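You operate a simulated robot arm through the tools that you are given. There is no shell and no other tool. Be economical: measure what you need, move in short steps, check, and stop when the job is done.

You run a simulated two-armed robot. Do the job below in one go: nothing can be reset, and whatever is moved stays where it is left.

JOB
Put the feeler gauge from the top of the black table on the lower shelf of the tool cart. Then take the cap off the bottle labelled "2" on the top of the purple table and lay it down there. Then put the injector from the top of the purple table on the white sticker there. Then fetch the green filter and set it on the belt behind engine two. Then put one of the cups from the top of the black table on the top of the cream table. Then stack the red box marked "829" from the green bench on top of the red box marked "903". Then put the brass elbow on the yellow square. Then take the brown banjo bolt and leave it on the front of the fluid bench. Do these in the order given. Set down upright: green filter, cup, brass elbow.

It is judged by the outcome, as a careful person would: the job done as asked, and still so three seconds after it is handed in. It fails if anything else is knocked over, pushed out of place, dropped, spilled or broken. Lids that push on must go on centred and level and be pressed home; caps that screw on are set level and turned clockwise until they are tight.

ROBOT AND FRAMES
Two 7-joint arms with two-finger grippers on one trunk, on a base that drives. Base frame: it is fixed to the floor where the robot stands at the start and does not move with it; the origin is under the middle of the robot, x ahead of it, y to its left, z up. Units: cm, degrees, N and s.
The left shoulder is at the start at [7.8, 15.1, 100.8], the right one opposite. With the tool pointing down near the work surface each hand reaches from about 34 to 80 cm from the robot's upright axis, wherever it stands, measured 20 degrees to its own side. Places, roughly: belt behind engine two [-170, 20, 30]; bottle [225, -225, 100]; brass elbow (7x4x7 cm) [60, 1350, 70]; brown banjo bolt (2x2x4 cm) [-270, -350, 90]; cup [50, 50, 100]; feeler gauge [50, 0, 75]; front of the fluid bench (108x22 cm) [-504, -350, 84]; green filter [75, 75, 100]; injector [225, -150, 100]; lower shelf of the tool cart [-90, -370, 20]; red box [50, 1225, 75]; top of the cream table [30, -370, 80]; white sticker [225, -200, 75]; yellow square (26x20 cm) [44, 1230, 72]. Payload 2.54 kg a hand.
The tool frame of a hand sits at the grasp point between the pads (the TCP): z along the fingers, y along the line on which they close. The tips reach 3 cm beyond it. The gripper opens to 11.6 cm. The gripper's body begins 9.5 cm behind the TCP.
Orientation is told as [roll, pitch, yaw] about the base's x, y, z axes, in that order, counted from this pose: with the fingers straight down and closing along the base's y, the tool's x points along the base's -x, its y along +y and its z along -z.

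CONTROLS
- The arms move only by the tool servo_tool. It takes "left_motion", "right_motion" or both (then of equal length, played together; a hand with none holds still); each is a list of rows, each an object of numbers (a shift or turn left out is 0, a gripper value left out holds the last): "claw": the gripper command, from -1 (shut) to 1 (fully open), values between in proportion; "dx", "dy", "dz": the shift along the base's x, y, z in cm; "rx", "ry", "rz": the turn, a rotation vector about the base's x, y, z in degrees. In form: [{"claw": .., "dx": .., "dy": .., "dz": .., "rx": .., "ry": .., "rz": ..}, ...]. A call has 1 to 12 rows; each row shifts and turns the commanded pose from where the row before left it. Rows are played at 5 a second. More than 5 cm and 8.6 degrees between two rows, or a gripper value outside its range, and nothing of the call is played. A pose out of reach is approached as far as the arm can. The call stops where the force on the tool passes 40 N (or 10 N more than at its start, if that is more) or the arm is blocked; 0.2 s more then pass. The fingers move at their own pace (about 7.2 cm/s each) and stop on an object; they squeeze with about 32 N. The grip force told is the motor's: it shows also when the fingers shut on nothing. Time passes only in rows, and 0.2 s behind the last, so rows that do not move let the fingers close. The reply holds the time, the measured pose of the TCP, the force on the tool along the base axes, the opening and the grip force, in the units named above and with some noise, with the torque about the TCP (base axes, N m) and any sound that the robot's microphone picked up.
- Cameras (640 x 400 px; columns grow to the right, rows downward): "scene" is now at [15.6, 3.45, 116.11]; the picture's right is [0.37, -0.93, 0.00], its down [-0.22, -0.09, -0.97] and it looks along [0.90, 0.36, -0.24] (base axes); focal length 214 px, centre (320, 200). "left" rides on the left gripper at [6.9, 1.5, -12.2] in its tool frame; the picture's right is [-0.21, 0.98, 0.00], its down [-0.83, -0.18, -0.53] and it looks along [-0.52, -0.11, 0.85] (tool axes); focal length 251 px, centre (320, 200). "right" rides on the right gripper at [6.9, -1.5, -12.2] in its tool frame; the picture's right is [0.21, 0.98, 0.00], its down [-0.83, 0.18, -0.53] and it looks along [-0.52, 0.11, 0.85] (tool axes); focal length 251 px, centre (320, 200). There is no depth. A picture from a camera that has moved, and an enlarged one, comes with that camera's place and axes in the base frame and with its lens.
- camera(camera): a new picture of that camera. It takes no simulated time.
- lift_body(by): slides the trunk up (or, below 0, down) by that many cm; the arms and the scene camera ride with it, the base frame stays. It gives what a move gives, with no picture.
- drive_base(legs): drives the robot by 1 to 6 legs, each [ahead, left, turn to the left] in cm, cm and degrees, along the robot's own axes; the way and the turn of a leg run together, so that a leg with both is an arc; at most 150 cm and 180 degrees a leg. The arms and the cameras ride along, it lands a little off, and it stops where it bumps. It gives what a move gives.
- turn_head(pan, tilt): turns the head with the scene camera to pan (to the left, within 80 degrees either way) and tilt (down, from -29 to 69), counted from straight ahead of the robot. It gives what a move gives.
- inspect(camera, box): a new picture of the part [left, top, right, bottom] of that camera's present view, enlarged. It takes no simulated time.
- sign_off(): hands the job in; it is judged then, once.

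Work in short steps. Places have to be worked out from the pictures, the camera data and where the tool is seen: move nearer, look again, correct. Check each grasp and each placing, and mend what went wrong. You have 217 turns and 228 pictures in all, those below and enlarged ones among them. Open the grippers and draw the arms clear of the work before you hand the job in, unless the task says otherwise; then end with one line.

The tools are called as name(argument=value, ...) on one line, values as JSON. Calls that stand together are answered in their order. servo_tool: Moves the arms, as the interface text tells. Its arguments: {"type":"object","properties":{"left_motion":{"type":"array"},"right_motion":{"type":"array"}},"required":[]} The other tools are called the same way: lift_body (by) slides the trunk up or down; drive_base (legs) drives the base; turn_head (pan, tilt) turns the head that bears the scene camera; camera (camera) takes a picture; inspect (camera, box) takes an enlarged picture of a part of a camera's view; sign_off () hands the job in.

At the start:

```text
time_s: 0.0
left_tcp_pos: [32.05, 40.66, 121.7]
left_ee_rot: [-0.1, 0.0, 0.1]
left_ft_force: [-0.1, 0.2, 1.3]
left_wrist_torque: [-0.01, -0.02, -0.04]
left_gripper_width: 11.6
left_gripper_force: 0.1
right_tcp_pos: [33.34, 1.92, 113.3]
right_ee_rot: [0.1, 0.0, 0.0]
right_ft_force: [0.4, -0.9, -0.1]
right_wrist_torque: [0.01, 0.01, 0.0]
right_gripper_width: 11.59
right_gripper_force: 0.1
trunk travel left (down, up): [-24.5, 4.5]
robot x, y, heading: [0.07, 0.12, -0.4]
head pan, tilt: [21.8, 13.8]
```

scene: 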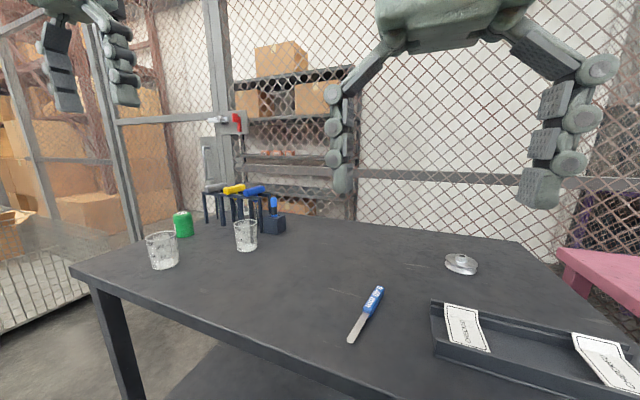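
right: 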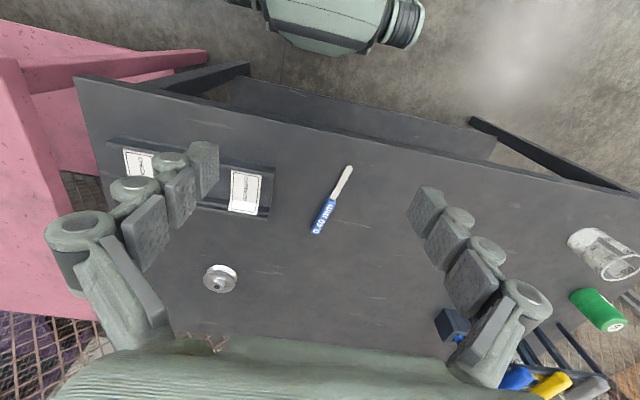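
left: 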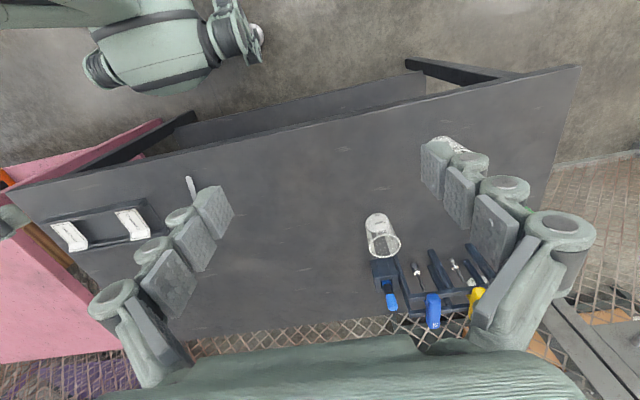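

The gauge triangulates to lie from about (43,9) to (58.6,6.4) on a top at z≈86, so I move the right hand above its handle, turned −10° and half open.

servo_tool(right_motion=[{"claw": 0, "dx": 4, "dy": 1.1, "dz": -2, "rz": -5}, {"dx": 4, "dy": 1.1, "dz": -2, "rz": -5}, {"dx": 4, "dy": 1.1, "dz": -3}, {"dx": 4, "dy": 1.1, "dz": -4}, {"dx": 3.7, "dy": 1, "dz": -4}, {}])

camera(camera="right")

camera(camera="scene")

```text
refused: row 3 steps farther than a row can; nothing moved
```

```text
224 pictures are left
camera right: at [26.26, 0.48, 125.54], right [-0.21, 0.98, 0.0], down [0.83, 0.18, 0.53], along [0.52, 0.11, -0.85], focal length 251 px, centre (320, 200)
```

right: 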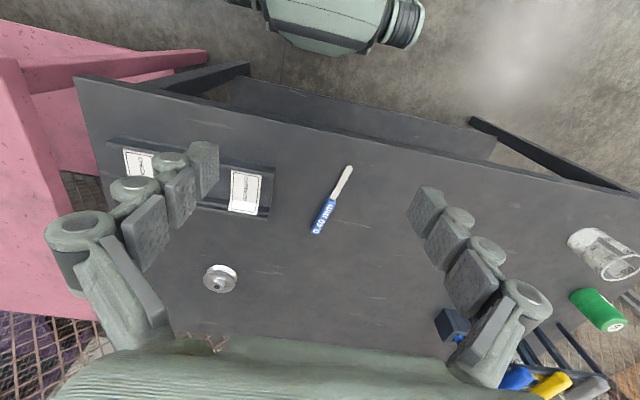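

```text
223 pictures are left
camera scene: at [15.6, 3.45, 116.11], right [0.37, -0.93, 0.0], down [-0.22, -0.09, -0.97], along [0.9, 0.36, -0.24], focal length 214 px, centre (320, 200)
```

scene: 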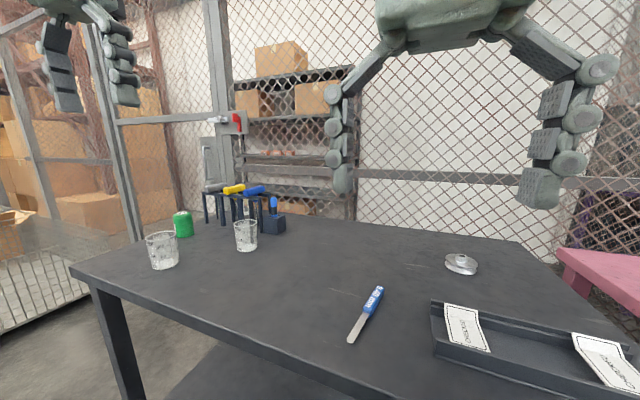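

The step was too long; same move in shorter rows.

servo_tool(right_motion=[{"claw": 0, "dx": 3.5, "dy": 0.9, "dz": -2.5, "rz": -5}, {"dx": 3.5, "dy": 0.9, "dz": -2.5, "rz": -5}, {"dx": 3.5, "dy": 0.9, "dz": -2.5}, {"dx": 3.3, "dy": 0.9, "dz": -2.5}, {"dx": 3.3, "dy": 0.9, "dz": -2.5}, {"dx": 2.6, "dy": 0.9, "dz": -2.5}, {}])

camera(camera="right")

```text
time_s: 1.6
left_tcp_pos: [32.05, 40.69, 121.75]
left_ee_rot: [-0.1, 0.0, 0.0]
left_ft_force: [0.4, -0.1, -0.4]
left_wrist_torque: [-0.03, 0.01, 0.03]
left_gripper_width: 11.63
left_gripper_force: 0.0
right_tcp_pos: [53.05, 7.54, 98.31]
right_ee_rot: [-0.1, 0.0, -9.9]
right_ft_force: [0.5, -0.5, -0.1]
right_wrist_torque: [-0.01, 0.02, 0.01]
right_gripper_width: 5.79
right_gripper_force: 0.0
trunk travel left (down, up): [-24.5, 4.5]
robot x, y, heading: [0.11, 0.44, 0.1]
head pan, tilt: [21.8, 13.8]
```

```text
222 pictures are left
camera right: at [45.86, 7.21, 110.55], right [-0.04, 1.0, 0.0], down [0.84, 0.04, 0.53], along [0.53, 0.02, -0.85], focal length 251 px, centre (320, 200)
```

right: 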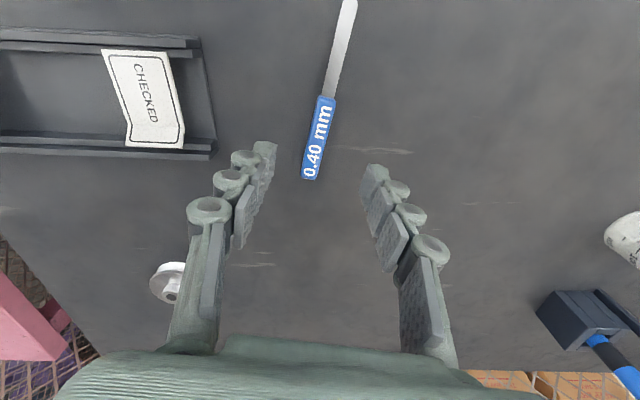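

The handle centre is near (54,7.2). I shift slightly and descend in small rows, stopping on contact.

servo_tool(right_motion=[{"claw": -0.4, "dx": 0.9, "dy": -0.3, "dz": -3}, {"dz": -3}, {"dz": -1.5}, {"dz": -0.7}, {"dz": -0.5}, {"dz": -0.3}, {}])

camera(camera="right")

```text
time_s: 3.2
left_tcp_pos: [32.07, 40.69, 121.6]
left_ee_rot: [0.1, 0.0, 0.1]
left_ft_force: [0.2, -0.1, 0.2]
left_wrist_torque: [0.04, -0.02, 0.01]
left_gripper_width: 11.6
left_gripper_force: 0.1
right_tcp_pos: [53.91, 7.05, 89.37]
right_ee_rot: [0.0, 0.0, -9.9]
right_ft_force: [-0.3, -0.3, -0.5]
right_wrist_torque: [0.0, 0.0, 0.01]
right_gripper_width: 3.48
right_gripper_force: 0.0
trunk travel left (down, up): [-24.5, 4.5]
robot x, y, heading: [-0.02, -0.1, 0.1]
head pan, tilt: [21.8, 13.8]
```

```text
221 pictures are left
camera right: at [46.69, 6.81, 101.56], right [-0.04, 1.0, 0.0], down [0.84, 0.04, 0.53], along [0.53, 0.02, -0.85], focal length 251 px, centre (320, 200)
```

right: 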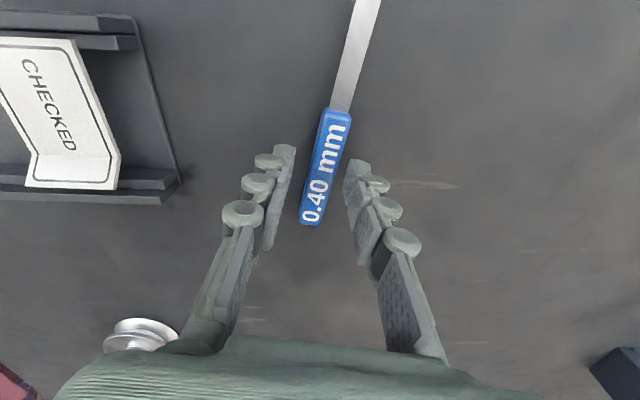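

Aligned and still free; I lower further in tiny rows till the tips near the table.

servo_tool(right_motion=[{"dz": -0.4}, {"dz": -0.3}, {"dz": -0.3}, {"dz": -0.2}, {}])

inspect(camera="scene", box=[320, 200, 480, 300])

```text
time_s: 4.4
left_tcp_pos: [32.11, 40.79, 121.67]
left_ee_rot: [0.1, -0.1, -0.1]
left_ft_force: [0.6, -0.8, 0.3]
left_wrist_torque: [-0.01, 0.04, 0.03]
left_gripper_width: 11.59
left_gripper_force: 0.1
right_tcp_pos: [53.8, 7.01, 88.09]
right_ee_rot: [0.0, 0.0, -10.0]
right_ft_force: [0.0, 0.0, -0.3]
right_wrist_torque: [0.01, 0.0, -0.01]
right_gripper_width: 3.49
right_gripper_force: 0.0
trunk travel left (down, up): [-24.5, 4.5]
robot x, y, heading: [-0.15, 0.03, 0.0]
head pan, tilt: [21.8, 13.8]
```

```text
4.00 times, centred on (400, 250) of scene
camera zoom: at [15.6, 3.45, 116.11], right [0.37, -0.93, 0.0], down [-0.22, -0.09, -0.97], along [0.9, 0.36, -0.24], focal length 858 px, centre (0, 0)
```

zoom: 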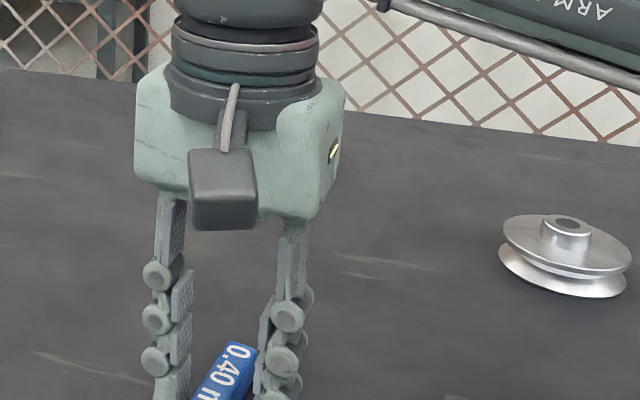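

Tips still have not touched; I continue down gently to contact, then close.

servo_tool(right_motion=[{"dz": -0.3}, {"dz": -0.3}, {"dz": -0.3}, {}])

inspect(camera="scene", box=[320, 250, 480, 350])

```text
time_s: 5.3
left_tcp_pos: [31.95, 40.81, 121.74]
left_ee_rot: [0.1, -0.2, 0.1]
left_ft_force: [-0.2, -0.4, -0.2]
left_wrist_torque: [0.01, -0.01, 0.01]
left_gripper_width: 11.59
left_gripper_force: 0.1
right_tcp_pos: [53.96, 7.0, 87.88]
right_ee_rot: [0.4, -0.4, -10.3]
right_ft_force: [-1.9, -6.2, 15.3]
right_wrist_torque: [-0.26, 0.3, 0.09]
right_gripper_width: 1.75
right_gripper_force: 16.2
trunk travel left (down, up): [-24.5, 4.5]
robot x, y, heading: [-0.2, 0.01, -0.0]
head pan, tilt: [21.8, 13.8]
stopped in row 4 (right hand): the force on the tool passed its limit at 43 N (the readings are from after the stop); the commanded pose is now the measured one
```

```text
4.00 times, centred on (400, 300) of scene
camera zoom: at [15.51, 3.36, 116.11], right [0.37, -0.93, 0.0], down [-0.22, -0.09, -0.97], along [0.9, 0.36, -0.24], focal length 858 px, centre (0, -200)
```

zoom: 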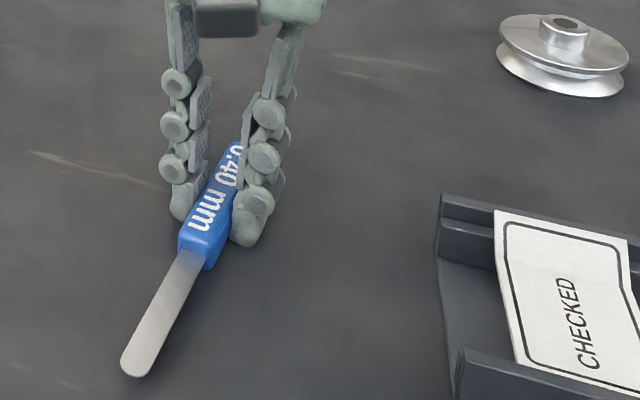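

Contact with the table at tip height ≈84.9. I rise 0.4 cm and close on the handle.

servo_tool(right_motion=[{"dz": 0.4}, {"claw": -1}, {}, {}, {"dz": 2}, {"dz": 3}, {"dz": 3}, {}])

inspect(camera="scene", box=[300, 200, 460, 300])

camera(camera="right")

```text
time_s: 7.1
left_tcp_pos: [32.1, 40.85, 121.74]
left_ee_rot: [0.0, -0.1, 0.0]
left_ft_force: [-1.0, -0.5, -0.2]
left_wrist_torque: [0.01, 0.04, 0.01]
left_gripper_width: 11.6
left_gripper_force: 0.0
right_tcp_pos: [54.05, 7.06, 96.02]
right_ee_rot: [0.3, -0.2, -10.1]
right_ft_force: [0.3, -0.2, -0.9]
right_wrist_torque: [-0.01, -0.01, 0.01]
right_gripper_width: 1.69
right_gripper_force: 32.0
trunk travel left (down, up): [-24.5, 4.5]
robot x, y, heading: [0.12, -0.05, -0.0]
head pan, tilt: [21.8, 13.8]
```

```text
4.00 times, centred on (380, 250) of scene
camera zoom: at [15.62, 3.44, 116.11], right [0.37, -0.93, 0.0], down [-0.22, -0.09, -0.97], along [0.9, 0.36, -0.24], focal length 858 px, centre (80, 0)
```

zoom: 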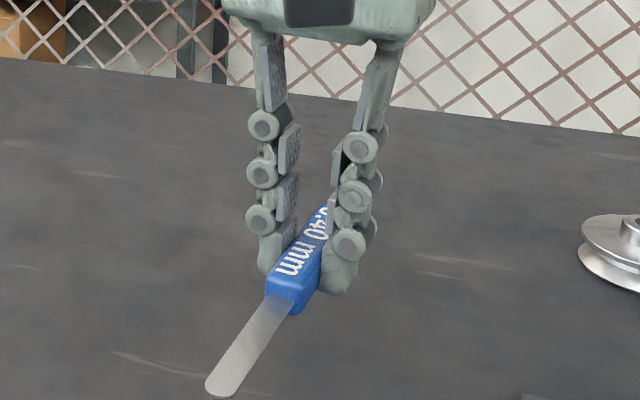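

```text
217 pictures are left
camera right: at [46.78, 6.78, 108.27], right [-0.04, 1.0, 0.0], down [0.84, 0.03, 0.54], along [0.54, 0.03, -0.84], focal length 251 px, centre (320, 200)
```

right: 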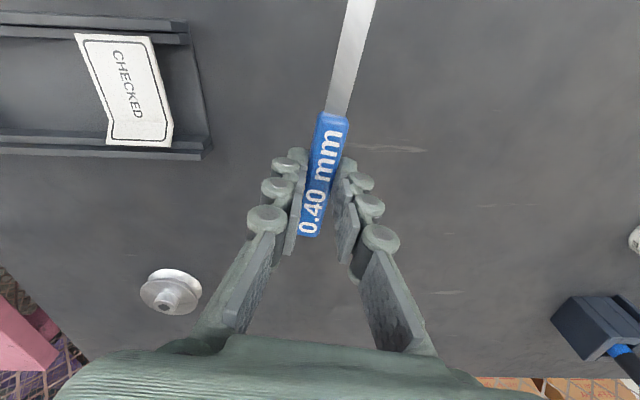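

The gauge is held. I lift and draw the arm back, then look to the right and backwards for the route.

servo_tool(right_motion=[{"dz": 4, "dx": -2}, {"dz": 4, "dx": -2.5}, {"dz": 4, "dx": -2.5}, {"dz": 3, "dx": -3.5}, {"dx": -4.5}, {"dx": -4, "dy": -2}, {"dy": -4}, {"dy": -4}, {"dy": -4}, {}])

turn_head(pan=-60, tilt=20)

camera(camera="scene")

```text
time_s: 9.3
left_tcp_pos: [32.21, 40.91, 121.77]
left_ee_rot: [0.0, 0.0, 0.1]
left_ft_force: [0.1, 0.3, 0.1]
left_wrist_torque: [0.01, 0.0, -0.01]
left_gripper_width: 11.58
left_gripper_force: 0.1
right_tcp_pos: [35.0, -6.9, 111.0]
right_ee_rot: [0.3, -0.3, -10.1]
right_ft_force: [-0.5, 0.1, -1.0]
right_wrist_torque: [0.0, 0.0, -0.01]
right_gripper_width: 1.69
right_gripper_force: 31.9
trunk travel left (down, up): [-24.5, 4.5]
robot x, y, heading: [-0.1, 0.09, 0.2]
head pan, tilt: [21.8, 13.8]
```

```text
time_s: 10.9
left_tcp_pos: [32.19, 40.78, 121.69]
left_ee_rot: [0.0, 0.0, 0.1]
left_ft_force: [-0.3, 0.2, 0.6]
left_wrist_torque: [0.01, -0.03, -0.01]
left_gripper_width: 11.61
left_gripper_force: 0.0
right_tcp_pos: [35.06, -6.94, 111.05]
right_ee_rot: [0.3, -0.3, -10.2]
right_ft_force: [-0.1, -0.2, -1.1]
right_wrist_torque: [-0.02, 0.01, 0.02]
right_gripper_width: 1.71
right_gripper_force: 31.9
trunk travel left (down, up): [-24.5, 4.5]
robot x, y, heading: [0.24, 0.16, -0.0]
head pan, tilt: [-60.0, 20.0]
```

```text
216 pictures are left
camera scene: at [11.6, -8.09, 115.1], right [-0.87, -0.5, 0.0], down [-0.17, 0.3, -0.94], along [0.47, -0.81, -0.34], focal length 214 px, centre (320, 200)
```

scene: 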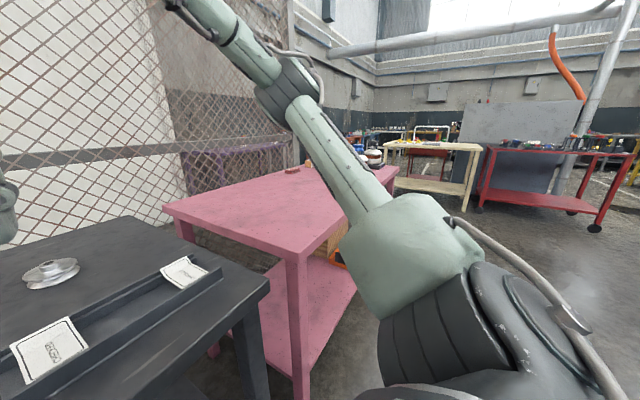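

The red cart and cream table are ahead beyond the pink table. I back off, turn right and drive along x≈-80 toward the cart, then look.

drive_base(legs=[[-45, 0, 0], [0, 0, -90], [150, -30, 0], [50, 0, 0]])

turn_head(pan=0, tilt=25)

camera(camera="scene")

```text
refused: leg 3 is longer than a leg can be; nothing moved
```

```text
time_s: 12.2
left_tcp_pos: [32.18, 40.81, 121.74]
left_ee_rot: [0.0, 0.0, 0.0]
left_ft_force: [1.0, 0.0, -0.1]
left_wrist_torque: [0.0, 0.03, 0.02]
left_gripper_width: 11.6
left_gripper_force: 0.2
right_tcp_pos: [35.04, -6.92, 111.01]
right_ee_rot: [0.3, -0.3, -10.1]
right_ft_force: [0.3, -0.4, -0.6]
right_wrist_torque: [0.0, 0.0, 0.0]
right_gripper_width: 1.7
right_gripper_force: 32.4
trunk travel left (down, up): [-24.5, 4.5]
robot x, y, heading: [-0.33, 0.14, 0.2]
head pan, tilt: [0.0, 25.0]
```

```text
215 pictures are left
camera scene: at [16.15, -0.04, 114.29], right [0.0, -1.0, 0.0], down [-0.42, 0.0, -0.91], along [0.91, 0.0, -0.42], focal length 214 px, centre (320, 200)
```

scene: 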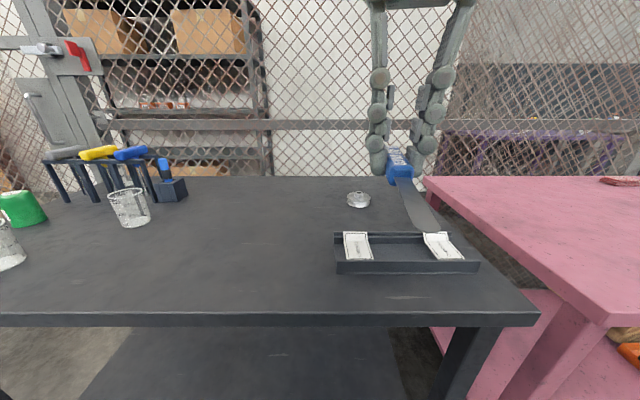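

Leg length must be within 150 in total; I split the drive.

drive_base(legs=[[-45, 0, 0], [0, 0, -90], [130, -30, 0], [70, 0, 0]])

camera(camera="scene")

```text
time_s: 28.6
left_tcp_pos: [-38.65, -232.23, 121.7]
left_ee_rot: [-0.1, 0.0, -91.2]
left_ft_force: [0.7, -0.5, 0.6]
left_wrist_torque: [0.04, -0.02, 0.04]
left_gripper_width: 11.63
left_gripper_force: 0.2
right_tcp_pos: [-86.37, -234.04, 111.08]
right_ee_rot: [0.3, -0.3, -101.3]
right_ft_force: [0.0, 0.2, -0.4]
right_wrist_torque: [0.03, 0.02, -0.01]
right_gripper_width: 1.68
right_gripper_force: 32.4
trunk travel left (down, up): [-24.5, 4.5]
robot x, y, heading: [-78.66, -199.18, -91.1]
head pan, tilt: [0.0, 25.0]
```

```text
214 pictures are left
camera scene: at [-79.01, -215.24, 114.29], right [-1.0, 0.02, 0.0], down [0.01, 0.42, -0.91], along [-0.02, -0.91, -0.42], focal length 214 px, centre (320, 200)
```

scene: 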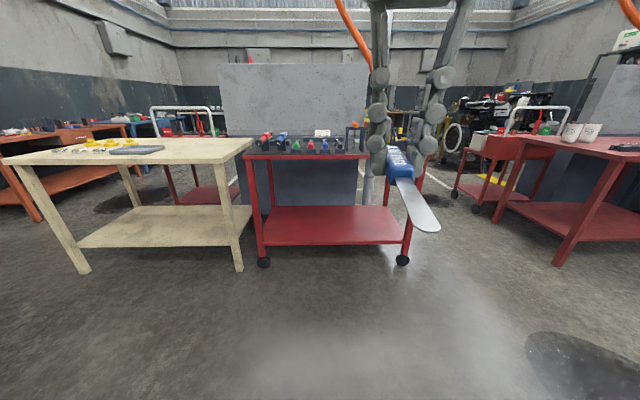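

The cart's lower shelf is at z≈18, front edge y≈-345, x from -146 to -40. I'll lower the trunk and the right hand in the free space here, then drive in.

lift_body(by=-24.4)

servo_tool(right_motion=[{"dy": -4, "dz": -2, "dx": -2}, {"dy": -4, "dz": -2, "dx": -2}, {"dy": -4, "dz": -2, "dx": -2}, {"dy": -4, "dz": -2, "dx": -2}, {"dy": -3, "dz": -3, "dx": -2}, {"dy": -2, "dz": -4, "dx": -2}, {"dz": -4.8}, {"dz": -4.8}, {"dz": -4.8}, {"dz": -4.8}, {"dz": -4.8}, {}])

camera(camera="scene")

```text
time_s: 31.1
left_tcp_pos: [-38.85, -232.16, 97.37]
left_ee_rot: [0.0, 0.0, -91.2]
left_ft_force: [0.0, -0.3, -0.3]
left_wrist_torque: [-0.03, 0.03, 0.01]
left_gripper_width: 11.6
left_gripper_force: 0.0
right_tcp_pos: [-86.38, -234.15, 86.62]
right_ee_rot: [0.3, -0.4, -101.2]
right_ft_force: [1.0, -0.3, -0.3]
right_wrist_torque: [0.02, 0.03, 0.0]
right_gripper_width: 1.67
right_gripper_force: 32.4
trunk travel left (down, up): [-0.1, 28.9]
robot x, y, heading: [-78.95, -199.32, -91.3]
head pan, tilt: [0.0, 25.0]
```

```text
time_s: 33.7
left_tcp_pos: [-38.74, -232.22, 97.29]
left_ee_rot: [-0.1, 0.0, -91.2]
left_ft_force: [0.4, -0.7, -0.2]
left_wrist_torque: [-0.01, 0.01, 0.0]
left_gripper_width: 11.59
left_gripper_force: 0.1
right_tcp_pos: [-98.52, -255.11, 47.6]
right_ee_rot: [0.2, -0.4, -101.3]
right_ft_force: [-0.3, -0.3, 0.2]
right_wrist_torque: [-0.01, -0.02, -0.02]
right_gripper_width: 1.69
right_gripper_force: 32.4
trunk travel left (down, up): [-0.1, 28.9]
robot x, y, heading: [-79.25, -199.22, -91.2]
head pan, tilt: [0.0, 25.0]
```

```text
213 pictures are left
camera scene: at [-79.01, -215.21, 89.89], right [-1.0, 0.02, 0.0], down [0.01, 0.42, -0.91], along [-0.02, -0.91, -0.42], focal length 214 px, centre (320, 200)
```

scene: 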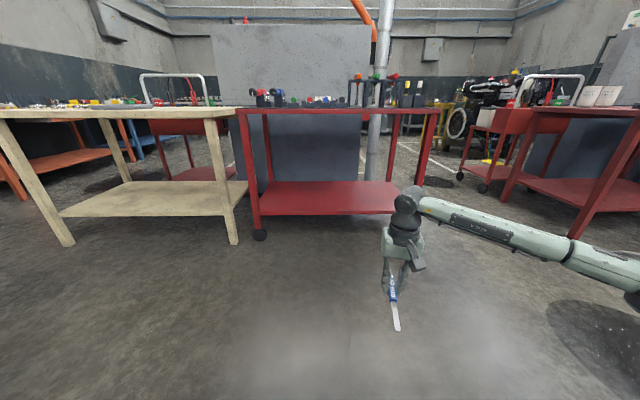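

The hand is free at z≈48. I lower it to ~30 and extend 10 cm, then drive in with a small shift to the left.

servo_tool(right_motion=[{"dz": -4, "dy": -2}, {"dz": -4, "dy": -2}, {"dz": -4, "dy": -2}, {"dz": -3, "dy": -2}, {"dz": -2, "dy": -2}, {}])

drive_base(legs=[[70, 8, 1.2]])

turn_head(pan=0, tilt=40)

camera(camera="scene")

camera(camera="right")

```text
time_s: 35.1
left_tcp_pos: [-38.65, -232.07, 97.39]
left_ee_rot: [0.1, 0.0, -91.3]
left_ft_force: [-0.9, -1.2, 0.1]
left_wrist_torque: [-0.01, 0.02, 0.01]
left_gripper_width: 11.62
left_gripper_force: 0.0
right_tcp_pos: [-98.44, -265.08, 30.54]
right_ee_rot: [0.2, -0.2, -101.3]
right_ft_force: [-0.1, 0.3, 0.5]
right_wrist_torque: [0.0, -0.01, -0.02]
right_gripper_width: 1.7
right_gripper_force: 32.3
trunk travel left (down, up): [-0.1, 28.9]
robot x, y, heading: [-78.7, -199.35, -91.5]
head pan, tilt: [0.0, 25.0]
```

```text
time_s: 39.0
left_tcp_pos: [-30.93, -301.61, 97.35]
left_ee_rot: [0.0, -0.1, -90.1]
left_ft_force: [0.0, 0.4, -0.2]
left_wrist_torque: [0.0, 0.01, 0.0]
left_gripper_width: 11.59
left_gripper_force: 0.1
right_tcp_pos: [-90.06, -335.57, 30.6]
right_ee_rot: [0.3, -0.4, -100.3]
right_ft_force: [0.2, 0.0, -0.9]
right_wrist_torque: [0.01, 0.0, -0.03]
right_gripper_width: 1.72
right_gripper_force: 31.5
trunk travel left (down, up): [-0.1, 28.9]
robot x, y, heading: [-71.99, -269.37, -90.2]
head pan, tilt: [0.0, 25.0]
```

```text
time_s: 39.7
left_tcp_pos: [-30.95, -301.7, 97.36]
left_ee_rot: [0.0, -0.1, -90.1]
left_ft_force: [0.0, -0.4, -0.3]
left_wrist_torque: [-0.01, 0.01, -0.01]
left_gripper_width: 11.61
left_gripper_force: 0.1
right_tcp_pos: [-90.09, -335.42, 30.56]
right_ee_rot: [0.4, -0.3, -100.3]
right_ft_force: [-0.2, -0.5, -1.0]
right_wrist_torque: [-0.03, 0.01, 0.0]
right_gripper_width: 1.71
right_gripper_force: 32.2
trunk travel left (down, up): [-0.1, 28.9]
robot x, y, heading: [-71.7, -269.01, -90.1]
head pan, tilt: [0.0, 40.0]
```

```text
212 pictures are left
camera scene: at [-71.54, -284.65, 87.57], right [-1.0, 0.0, 0.0], down [0.0, 0.64, -0.77], along [0.0, -0.77, -0.64], focal length 214 px, centre (320, 200)
```

scene: 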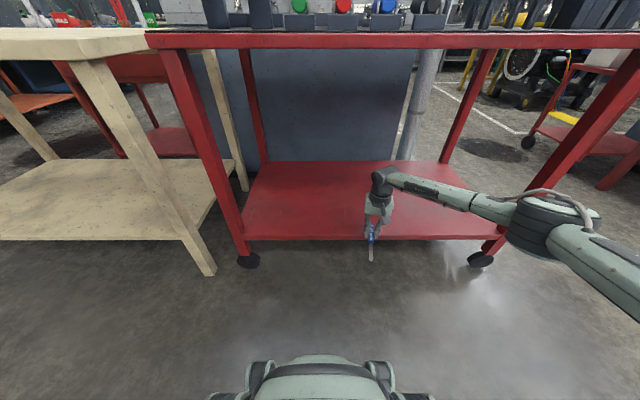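

```text
211 pictures are left
camera right: at [-90.49, -328.3, 42.75], right [1.0, 0.04, 0.0], down [0.03, -0.84, 0.54], along [0.02, -0.54, -0.84], focal length 251 px, centre (320, 200)
```

right: 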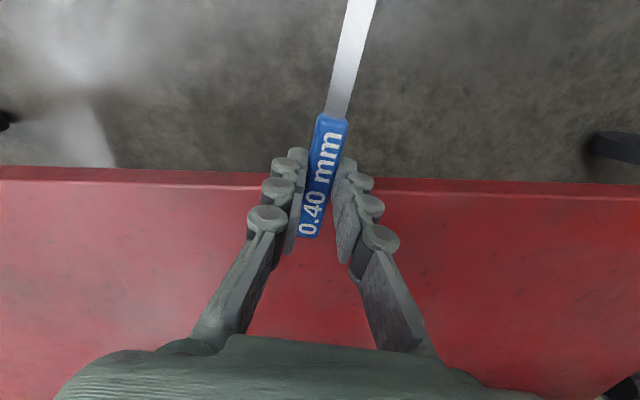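

Shelf edge seen at y≈-342; the elbow would come near the cart's right leg, so I sidestep left 14 cm, drive 14 ahead, then extend the hand.

drive_base(legs=[[0, 14, 0], [14, 0, 0]])

servo_tool(right_motion=[{"dy": -4}, {"dy": -4}, {"dy": -4}, {"dy": -1, "dz": -2}, {"dz": -2}, {}])

camera(camera="scene")

camera(camera="right")

```text
time_s: 42.7
left_tcp_pos: [-16.88, -315.42, 97.3]
left_ee_rot: [0.0, 0.0, -90.0]
left_ft_force: [-0.3, 0.2, -0.2]
left_wrist_torque: [-0.01, -0.01, 0.01]
left_gripper_width: 11.62
left_gripper_force: 0.1
right_tcp_pos: [-75.92, -349.42, 30.5]
right_ee_rot: [0.2, -0.3, -100.1]
right_ft_force: [1.1, 0.0, -0.4]
right_wrist_torque: [-0.01, 0.02, 0.0]
right_gripper_width: 1.74
right_gripper_force: 31.7
trunk travel left (down, up): [-0.1, 28.9]
robot x, y, heading: [-57.38, -283.73, -89.9]
head pan, tilt: [0.0, 40.0]
```

```text
time_s: 44.1
left_tcp_pos: [-16.77, -315.25, 97.47]
left_ee_rot: [0.0, 0.0, -90.0]
left_ft_force: [0.2, -0.2, -0.1]
left_wrist_torque: [0.02, -0.01, 0.02]
left_gripper_width: 11.61
left_gripper_force: 0.1
right_tcp_pos: [-76.0, -356.05, 29.26]
right_ee_rot: [0.2, -0.2, -100.2]
right_ft_force: [0.1, 0.0, 0.0]
right_wrist_torque: [0.02, 0.0, 0.03]
right_gripper_width: 1.66
right_gripper_force: 32.1
right hand out of reach, approached as far as the arm can: row 2, 3, 4, 5
trunk travel left (down, up): [-0.1, 28.9]
robot x, y, heading: [-57.22, -283.09, -90.1]
head pan, tilt: [0.0, 40.0]
```

```text
210 pictures are left
camera scene: at [-57.5, -298.58, 87.56], right [-1.0, 0.0, 0.0], down [0.0, 0.64, -0.77], along [0.0, -0.77, -0.64], focal length 214 px, centre (320, 200)
```

scene: 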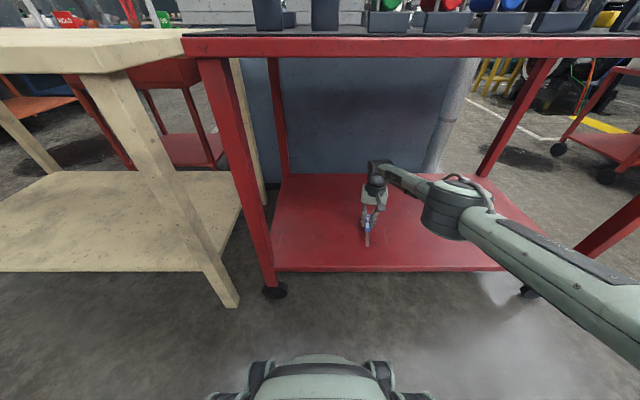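

```text
209 pictures are left
camera right: at [-76.5, -348.85, 41.44], right [1.0, 0.04, 0.0], down [0.03, -0.84, 0.54], along [0.02, -0.54, -0.84], focal length 251 px, centre (320, 200)
```

right: 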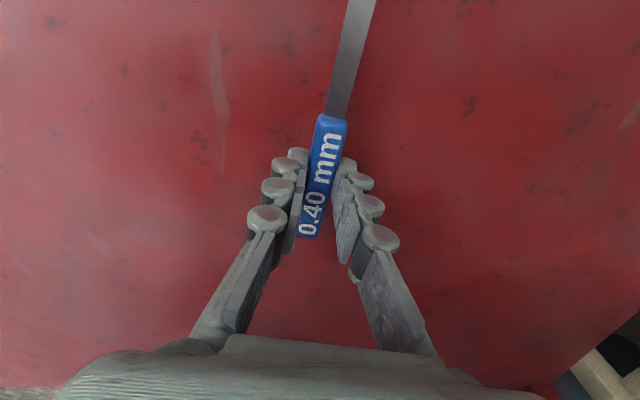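

Reach ends here, so I drive 10 cm more ahead and then lower the hand.

drive_base(legs=[[10, 0, 0]])

servo_tool(right_motion=[{"dz": -2, "dy": 2}, {"dz": -1, "dy": 2}, {"dz": -1}, {}])

camera(camera="scene")

```text
time_s: 45.2
left_tcp_pos: [-16.9, -325.39, 97.37]
left_ee_rot: [0.0, -0.1, -89.9]
left_ft_force: [0.3, 0.8, 0.6]
left_wrist_torque: [-0.02, -0.01, -0.01]
left_gripper_width: 11.65
left_gripper_force: 0.2
right_tcp_pos: [-76.09, -366.02, 29.28]
right_ee_rot: [0.2, -0.3, -100.2]
right_ft_force: [0.1, -0.1, -1.0]
right_wrist_torque: [-0.01, -0.02, 0.0]
right_gripper_width: 1.69
right_gripper_force: 31.9
trunk travel left (down, up): [-0.1, 28.9]
robot x, y, heading: [-57.56, -293.47, -90.1]
head pan, tilt: [0.0, 40.0]
```

```text
time_s: 46.0
left_tcp_pos: [-16.87, -325.19, 97.52]
left_ee_rot: [0.0, -0.2, -89.9]
left_ft_force: [-0.2, 0.6, 0.0]
left_wrist_torque: [-0.02, -0.02, 0.0]
left_gripper_width: 11.59
left_gripper_force: 0.0
right_tcp_pos: [-76.08, -362.7, 26.93]
right_ee_rot: [0.6, -1.1, -100.3]
right_ft_force: [-0.5, 9.6, 23.0]
right_wrist_torque: [0.77, 0.19, -0.1]
right_gripper_width: 1.69
right_gripper_force: 32.2
trunk travel left (down, up): [-0.1, 28.9]
robot x, y, heading: [-57.75, -293.08, -90.1]
head pan, tilt: [0.0, 40.0]
stopped in row 3 (right hand): the force on the tool passed its limit at 48 N (the readings are from after the stop); the commanded pose is now the measured one
```

```text
208 pictures are left
camera scene: at [-57.48, -308.37, 87.63], right [-1.0, 0.0, 0.0], down [0.0, 0.64, -0.77], along [0.0, -0.77, -0.64], focal length 214 px, centre (320, 200)
```

scene: 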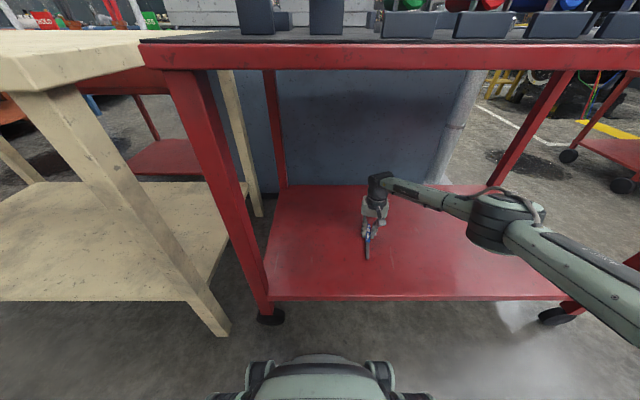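

Contact at tip height ≈24; I check whether the gauge is on the shelf.

inspect(camera="scene", box=[320, 170, 440, 270])

camera(camera="right")

```text
4.00 times, centred on (380, 220) of scene
camera zoom: at [-57.48, -308.37, 87.63], right [-1.0, 0.0, 0.0], down [0.0, 0.64, -0.77], along [0.0, -0.77, -0.64], focal length 858 px, centre (80, 120)
```

zoom: 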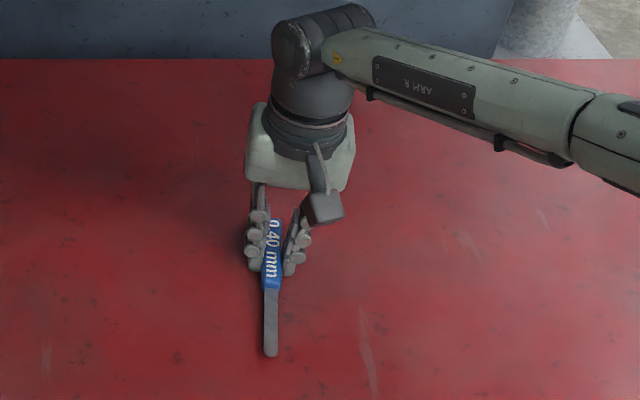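

```text
206 pictures are left
camera right: at [-76.51, -355.31, 38.98], right [1.0, 0.04, 0.01], down [0.03, -0.83, 0.55], along [0.03, -0.55, -0.83], focal length 251 px, centre (320, 200)
```

right: 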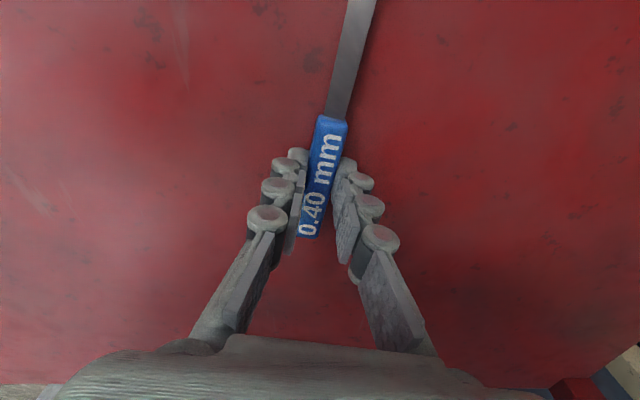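

It rests on the shelf; I open and lift away to see.

servo_tool(right_motion=[{"claw": -0.6}, {"claw": -0.3}, {}, {"dz": 2}, {"dz": 3}, {"dz": 3}, {}])

camera(camera="right")

```text
time_s: 47.6
left_tcp_pos: [-16.79, -325.33, 97.44]
left_ee_rot: [0.0, -0.1, -90.0]
left_ft_force: [-0.2, -0.5, 0.7]
left_wrist_torque: [0.01, -0.01, 0.01]
left_gripper_width: 11.63
left_gripper_force: 0.0
right_tcp_pos: [-76.06, -362.47, 34.48]
right_ee_rot: [0.5, -1.0, -100.2]
right_ft_force: [0.1, -0.3, -0.6]
right_wrist_torque: [0.0, 0.02, 0.01]
right_gripper_width: 4.04
right_gripper_force: 0.1
trunk travel left (down, up): [-0.1, 28.9]
robot x, y, heading: [-57.35, -293.21, -90.1]
head pan, tilt: [0.0, 40.0]
```

```text
205 pictures are left
camera right: at [-76.51, -355.2, 46.51], right [1.0, 0.04, 0.01], down [0.03, -0.84, 0.55], along [0.03, -0.55, -0.84], focal length 251 px, centre (320, 200)
```

right: 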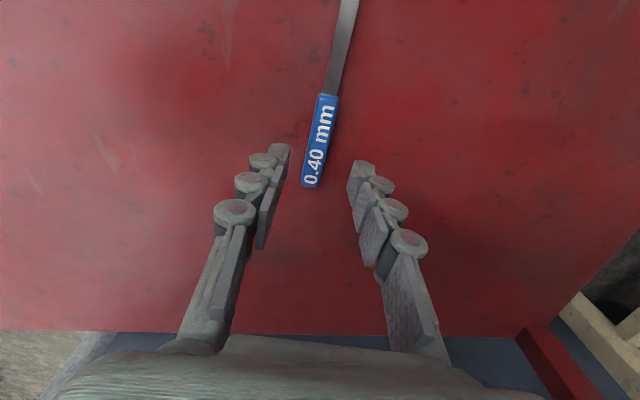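

The gauge lies on the shelf, well inside. I back out, raise trunk and arm, and look toward the purple table.

drive_base(legs=[[-38, 0, 0]])

lift_body(by=24.4)

servo_tool(right_motion=[{"dz": 4.5, "dy": 2}, {"dz": 4.5, "dy": 2}, {"dz": 4.5, "dy": 2}, {"dz": 4.5, "dy": 2}, {"dz": 4.5, "dy": 2}, {"dz": 4.5, "dy": 2}, {"dz": 4.5, "dy": 2}, {"dz": 4.5, "dy": 2}, {"dz": 4.5, "dy": 2}, {"dz": 4.5, "dy": 2}, {"dz": 4.5, "dy": 2}, {"dz": 3, "dy": 3.5, "rz": 5}])

turn_head(pan=70, tilt=15)

camera(camera="scene")

```text
time_s: 50.0
left_tcp_pos: [-16.85, -287.81, 97.38]
left_ee_rot: [0.0, -0.1, -90.2]
left_ft_force: [0.6, -0.5, -0.1]
left_wrist_torque: [-0.01, 0.02, 0.0]
left_gripper_width: 11.6
left_gripper_force: 0.2
right_tcp_pos: [-76.23, -324.86, 34.53]
right_ee_rot: [0.5, -0.9, -100.4]
right_ft_force: [-0.7, 0.5, -0.5]
right_wrist_torque: [-0.01, -0.02, 0.01]
right_gripper_width: 4.07
right_gripper_force: 0.1
trunk travel left (down, up): [-0.1, 28.9]
robot x, y, heading: [-57.64, -255.6, -90.2]
head pan, tilt: [0.0, 40.0]
```

```text
time_s: 52.5
left_tcp_pos: [-16.86, -287.8, 121.68]
left_ee_rot: [0.0, 0.0, -90.1]
left_ft_force: [-0.1, 0.7, 0.0]
left_wrist_torque: [-0.01, -0.02, -0.02]
left_gripper_width: 11.59
left_gripper_force: 0.1
right_tcp_pos: [-76.25, -324.79, 58.91]
right_ee_rot: [0.5, -0.9, -100.4]
right_ft_force: [0.4, -1.1, 0.2]
right_wrist_torque: [0.0, 0.01, 0.02]
right_gripper_width: 4.08
right_gripper_force: 0.1
trunk travel left (down, up): [-24.5, 4.5]
robot x, y, heading: [-57.36, -255.67, -90.3]
head pan, tilt: [0.0, 40.0]
```

```text
time_s: 55.1
left_tcp_pos: [-16.93, -287.74, 121.76]
left_ee_rot: [0.0, -0.2, -90.3]
left_ft_force: [-0.6, 0.2, -0.8]
left_wrist_torque: [-0.06, 0.01, 0.01]
left_gripper_width: 11.59
left_gripper_force: 0.0
right_tcp_pos: [-76.19, -299.18, 111.49]
right_ee_rot: [0.4, -0.9, -95.4]
right_ft_force: [0.5, -0.9, -0.8]
right_wrist_torque: [0.03, -0.01, 0.0]
right_gripper_width: 4.06
right_gripper_force: 0.1
trunk travel left (down, up): [-24.5, 4.5]
robot x, y, heading: [-57.54, -255.71, -90.1]
head pan, tilt: [0.0, 40.0]
```

```text
time_s: 56.5
left_tcp_pos: [-16.93, -287.91, 121.75]
left_ee_rot: [0.0, 0.0, -90.2]
left_ft_force: [-0.8, 0.0, -0.4]
left_wrist_torque: [0.01, -0.04, -0.01]
left_gripper_width: 11.59
left_gripper_force: 0.1
right_tcp_pos: [-76.24, -299.2, 111.4]
right_ee_rot: [0.6, -0.9, -95.3]
right_ft_force: [0.3, 0.4, -0.8]
right_wrist_torque: [0.01, -0.02, 0.0]
right_gripper_width: 4.09
right_gripper_force: 0.0
trunk travel left (down, up): [-24.5, 4.5]
robot x, y, heading: [-57.62, -255.67, -90.3]
head pan, tilt: [70.0, 15.0]
```

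```text
204 pictures are left
camera scene: at [-48.67, -265.59, 115.91], right [-0.35, -0.94, 0.0], down [-0.24, 0.09, -0.97], along [0.91, -0.33, -0.26], focal length 214 px, centre (320, 200)
```

scene: 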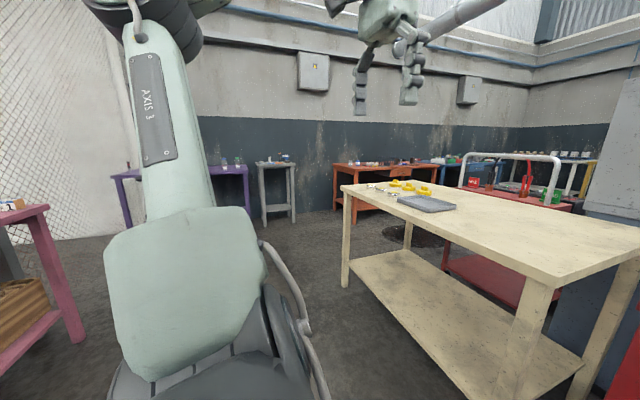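

The way between pink and cream tables is open. I turn to face +x and drive along y≈-273, then view the purple table.

drive_base(legs=[[0, 0, 90], [60, -17, 0], [100, 0, 0]])

turn_head(pan=10, tilt=12)

camera(camera="scene")

```text
time_s: 68.8
left_tcp_pos: [135.05, -229.61, 121.7]
left_ee_rot: [0.0, 0.0, 0.7]
left_ft_force: [0.7, -0.1, 0.0]
left_wrist_torque: [-0.01, -0.01, 0.02]
left_gripper_width: 11.6
left_gripper_force: 0.1
right_tcp_pos: [147.24, -288.84, 111.4]
right_ee_rot: [0.5, -0.8, -4.6]
right_ft_force: [0.8, -0.2, -0.4]
right_wrist_torque: [0.0, -0.01, 0.03]
right_gripper_width: 4.08
right_gripper_force: 0.3
trunk travel left (down, up): [-24.5, 4.5]
robot x, y, heading: [102.92, -270.74, 0.6]
head pan, tilt: [70.0, 15.0]
```

```text
time_s: 70.1
left_tcp_pos: [134.97, -229.57, 121.74]
left_ee_rot: [0.1, 0.0, 0.7]
left_ft_force: [0.2, 0.2, -0.7]
left_wrist_torque: [-0.02, 0.02, 0.0]
left_gripper_width: 11.59
left_gripper_force: 0.0
right_tcp_pos: [147.2, -288.81, 111.49]
right_ee_rot: [0.5, -0.9, -4.6]
right_ft_force: [-0.3, -0.2, -0.5]
right_wrist_torque: [-0.02, -0.02, 0.0]
right_gripper_width: 4.07
right_gripper_force: 0.1
trunk travel left (down, up): [-24.5, 4.5]
robot x, y, heading: [103.39, -270.43, 0.6]
head pan, tilt: [10.0, 12.0]
```

```text
203 pictures are left
camera scene: at [119.36, -268.94, 116.41], right [0.18, -0.98, 0.0], down [-0.2, -0.04, -0.98], along [0.96, 0.18, -0.21], focal length 214 px, centre (320, 200)
```

scene: 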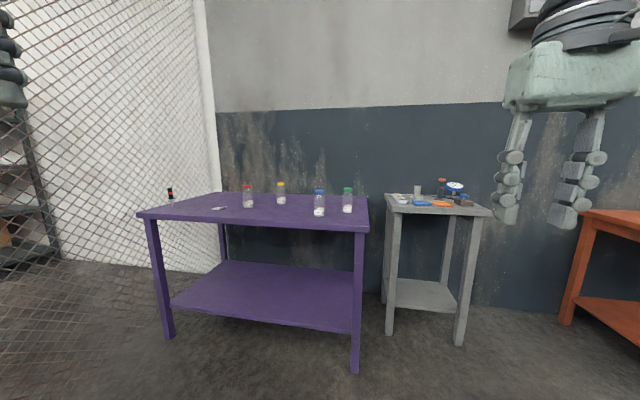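

Purple table: front x≈217, y −149…−270, top z≈84. I drive to stand before the bottles.

drive_base(legs=[[64, 40, -0.6]])

turn_head(pan=0, tilt=25)

camera(camera="scene")

inspect(camera="scene", box=[240, 110, 480, 260])

```text
time_s: 74.5
left_tcp_pos: [199.07, -189.8, 121.77]
left_ee_rot: [0.1, 0.1, -0.3]
left_ft_force: [0.2, -0.4, -0.2]
left_wrist_torque: [0.01, 0.0, -0.04]
left_gripper_width: 11.61
left_gripper_force: 0.1
right_tcp_pos: [210.42, -249.17, 111.29]
right_ee_rot: [0.5, -0.9, -5.6]
right_ft_force: [0.1, 0.0, 0.3]
right_wrist_torque: [0.0, 0.04, 0.0]
right_gripper_width: 4.08
right_gripper_force: 0.0
trunk travel left (down, up): [-24.5, 4.5]
robot x, y, heading: [166.79, -230.44, -0.3]
head pan, tilt: [10.0, 12.0]
```

```text
time_s: 75.2
left_tcp_pos: [199.12, -189.76, 121.84]
left_ee_rot: [0.0, 0.1, -0.2]
left_ft_force: [0.1, -1.1, 0.0]
left_wrist_torque: [0.01, -0.03, -0.01]
left_gripper_width: 11.59
left_gripper_force: 0.1
right_tcp_pos: [210.42, -249.1, 111.41]
right_ee_rot: [0.5, -0.9, -5.5]
right_ft_force: [0.4, -0.5, -0.1]
right_wrist_torque: [-0.01, -0.04, 0.01]
right_gripper_width: 4.08
right_gripper_force: 0.0
trunk travel left (down, up): [-24.5, 4.5]
robot x, y, heading: [166.92, -230.52, -0.0]
head pan, tilt: [0.0, 25.0]
```

```text
202 pictures are left
camera scene: at [182.95, -230.48, 114.3], right [-0.01, -1.0, 0.0], down [-0.42, 0.0, -0.91], along [0.91, -0.01, -0.42], focal length 214 px, centre (320, 200)
```

scene: 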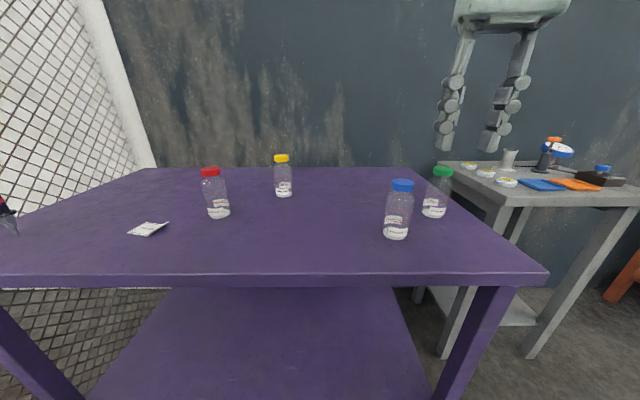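

```text
2.67 times, centred on (360, 185) of scene
camera zoom: at [182.95, -230.48, 114.3], right [-0.01, -1.0, 0.0], down [-0.42, 0.0, -0.91], along [0.91, -0.01, -0.42], focal length 572 px, centre (213, 240)
```

zoom: 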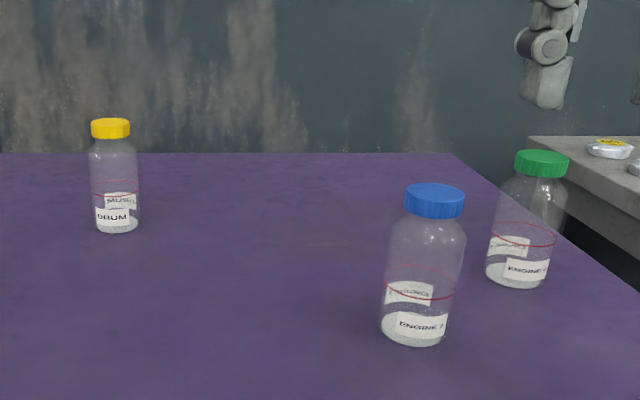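

Labels read "ENGINE ?", so I zoom into each.

inspect(camera="scene", box=[370, 200, 450, 250])

inspect(camera="scene", box=[190, 180, 254, 220])

```text
8.00 times, centred on (410, 225) of scene
camera zoom: at [182.95, -230.48, 114.3], right [-0.01, -1.0, 0.0], down [-0.42, 0.0, -0.91], along [0.91, -0.01, -0.42], focal length 1716 px, centre (-400, 0)
```

zoom: 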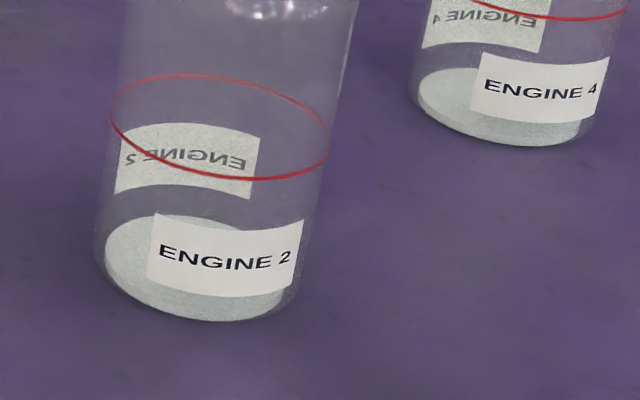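

```text
10.00 times, centred on (222, 200) of scene
camera zoom: at [182.95, -230.48, 114.3], right [-0.01, -1.0, 0.0], down [-0.42, 0.0, -0.91], along [0.91, -0.01, -0.42], focal length 2145 px, centre (1300, 200)
```

zoom: 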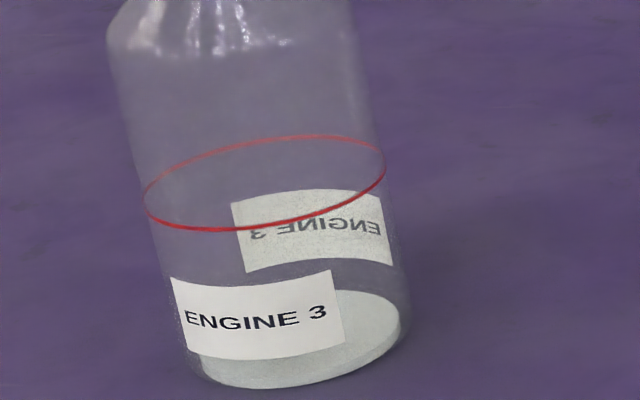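

The blue-capped bottle is "ENGINE 2", at about (228.5,−250), cap at z≈97. I shift the robot right so both arms can work on it: left to hold the body, right to turn the cap.

drive_base(legs=[[0, -25, 0]])

servo_tool(left_motion=[{"ry": -8}, {"ry": -8}, {"ry": -8}, {"ry": -8}, {"ry": -8}, {"rz": -8}, {"rz": -8}, {"rz": -8}, {"rz": -8}, {"rz": -8}, {}])

camera(camera="scene")

camera(camera="left")

camera(camera="right")

```text
time_s: 78.2
left_tcp_pos: [199.05, -214.77, 121.76]
left_ee_rot: [0.0, 0.0, -0.4]
left_ft_force: [0.0, -0.3, -0.2]
left_wrist_torque: [0.01, 0.0, 0.01]
left_gripper_width: 11.61
left_gripper_force: 0.0
right_tcp_pos: [210.26, -274.09, 111.34]
right_ee_rot: [0.5, -1.0, -5.6]
right_ft_force: [-0.4, 0.3, -0.5]
right_wrist_torque: [0.01, 0.01, 0.01]
right_gripper_width: 4.04
right_gripper_force: 0.1
trunk travel left (down, up): [-24.5, 4.5]
robot x, y, heading: [166.38, -255.3, -0.4]
head pan, tilt: [0.0, 25.0]
```

```text
time_s: 80.7
left_tcp_pos: [199.12, -214.77, 121.76]
left_ee_rot: [0.5, -40.2, -40.6]
left_ft_force: [0.7, 0.4, 0.3]
left_wrist_torque: [0.03, -0.01, -0.01]
left_gripper_width: 11.59
left_gripper_force: 0.0
right_tcp_pos: [210.24, -274.15, 111.4]
right_ee_rot: [0.5, -0.9, -5.6]
right_ft_force: [0.1, -0.3, -0.4]
right_wrist_torque: [0.01, -0.01, 0.02]
right_gripper_width: 4.09
right_gripper_force: 0.1
trunk travel left (down, up): [-24.5, 4.5]
robot x, y, heading: [166.85, -255.42, -0.5]
head pan, tilt: [0.0, 25.0]
```

```text
198 pictures are left
camera scene: at [182.76, -255.47, 114.3], right [-0.01, -1.0, 0.0], down [-0.42, 0.0, -0.91], along [0.91, -0.01, -0.42], focal length 214 px, centre (320, 200)
```

scene: 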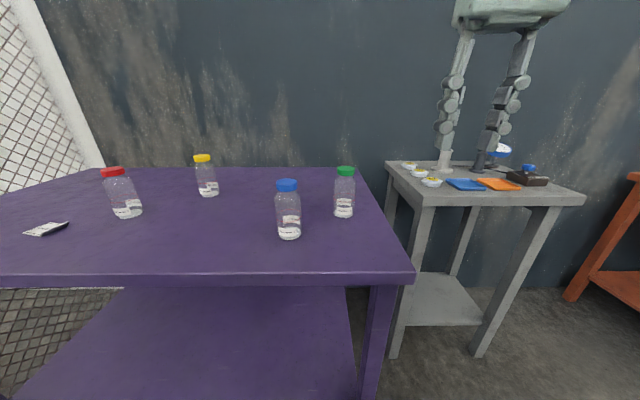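

```text
197 pictures are left
camera left: at [189.94, -205.17, 126.69], right [0.76, 0.64, 0.14], down [0.1, -0.33, 0.94], along [0.64, -0.7, -0.31], focal length 251 px, centre (320, 200)
```

left: 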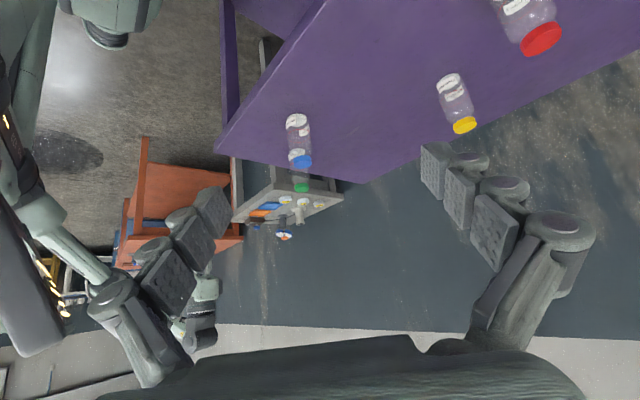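

```text
196 pictures are left
camera right: at [202.9, -275.08, 123.46], right [-0.12, 0.99, 0.01], down [0.83, 0.1, 0.55], along [0.54, 0.07, -0.84], focal length 251 px, centre (320, 200)
```

right: 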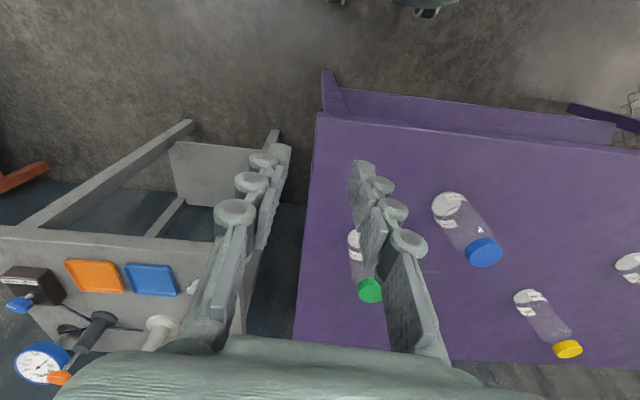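

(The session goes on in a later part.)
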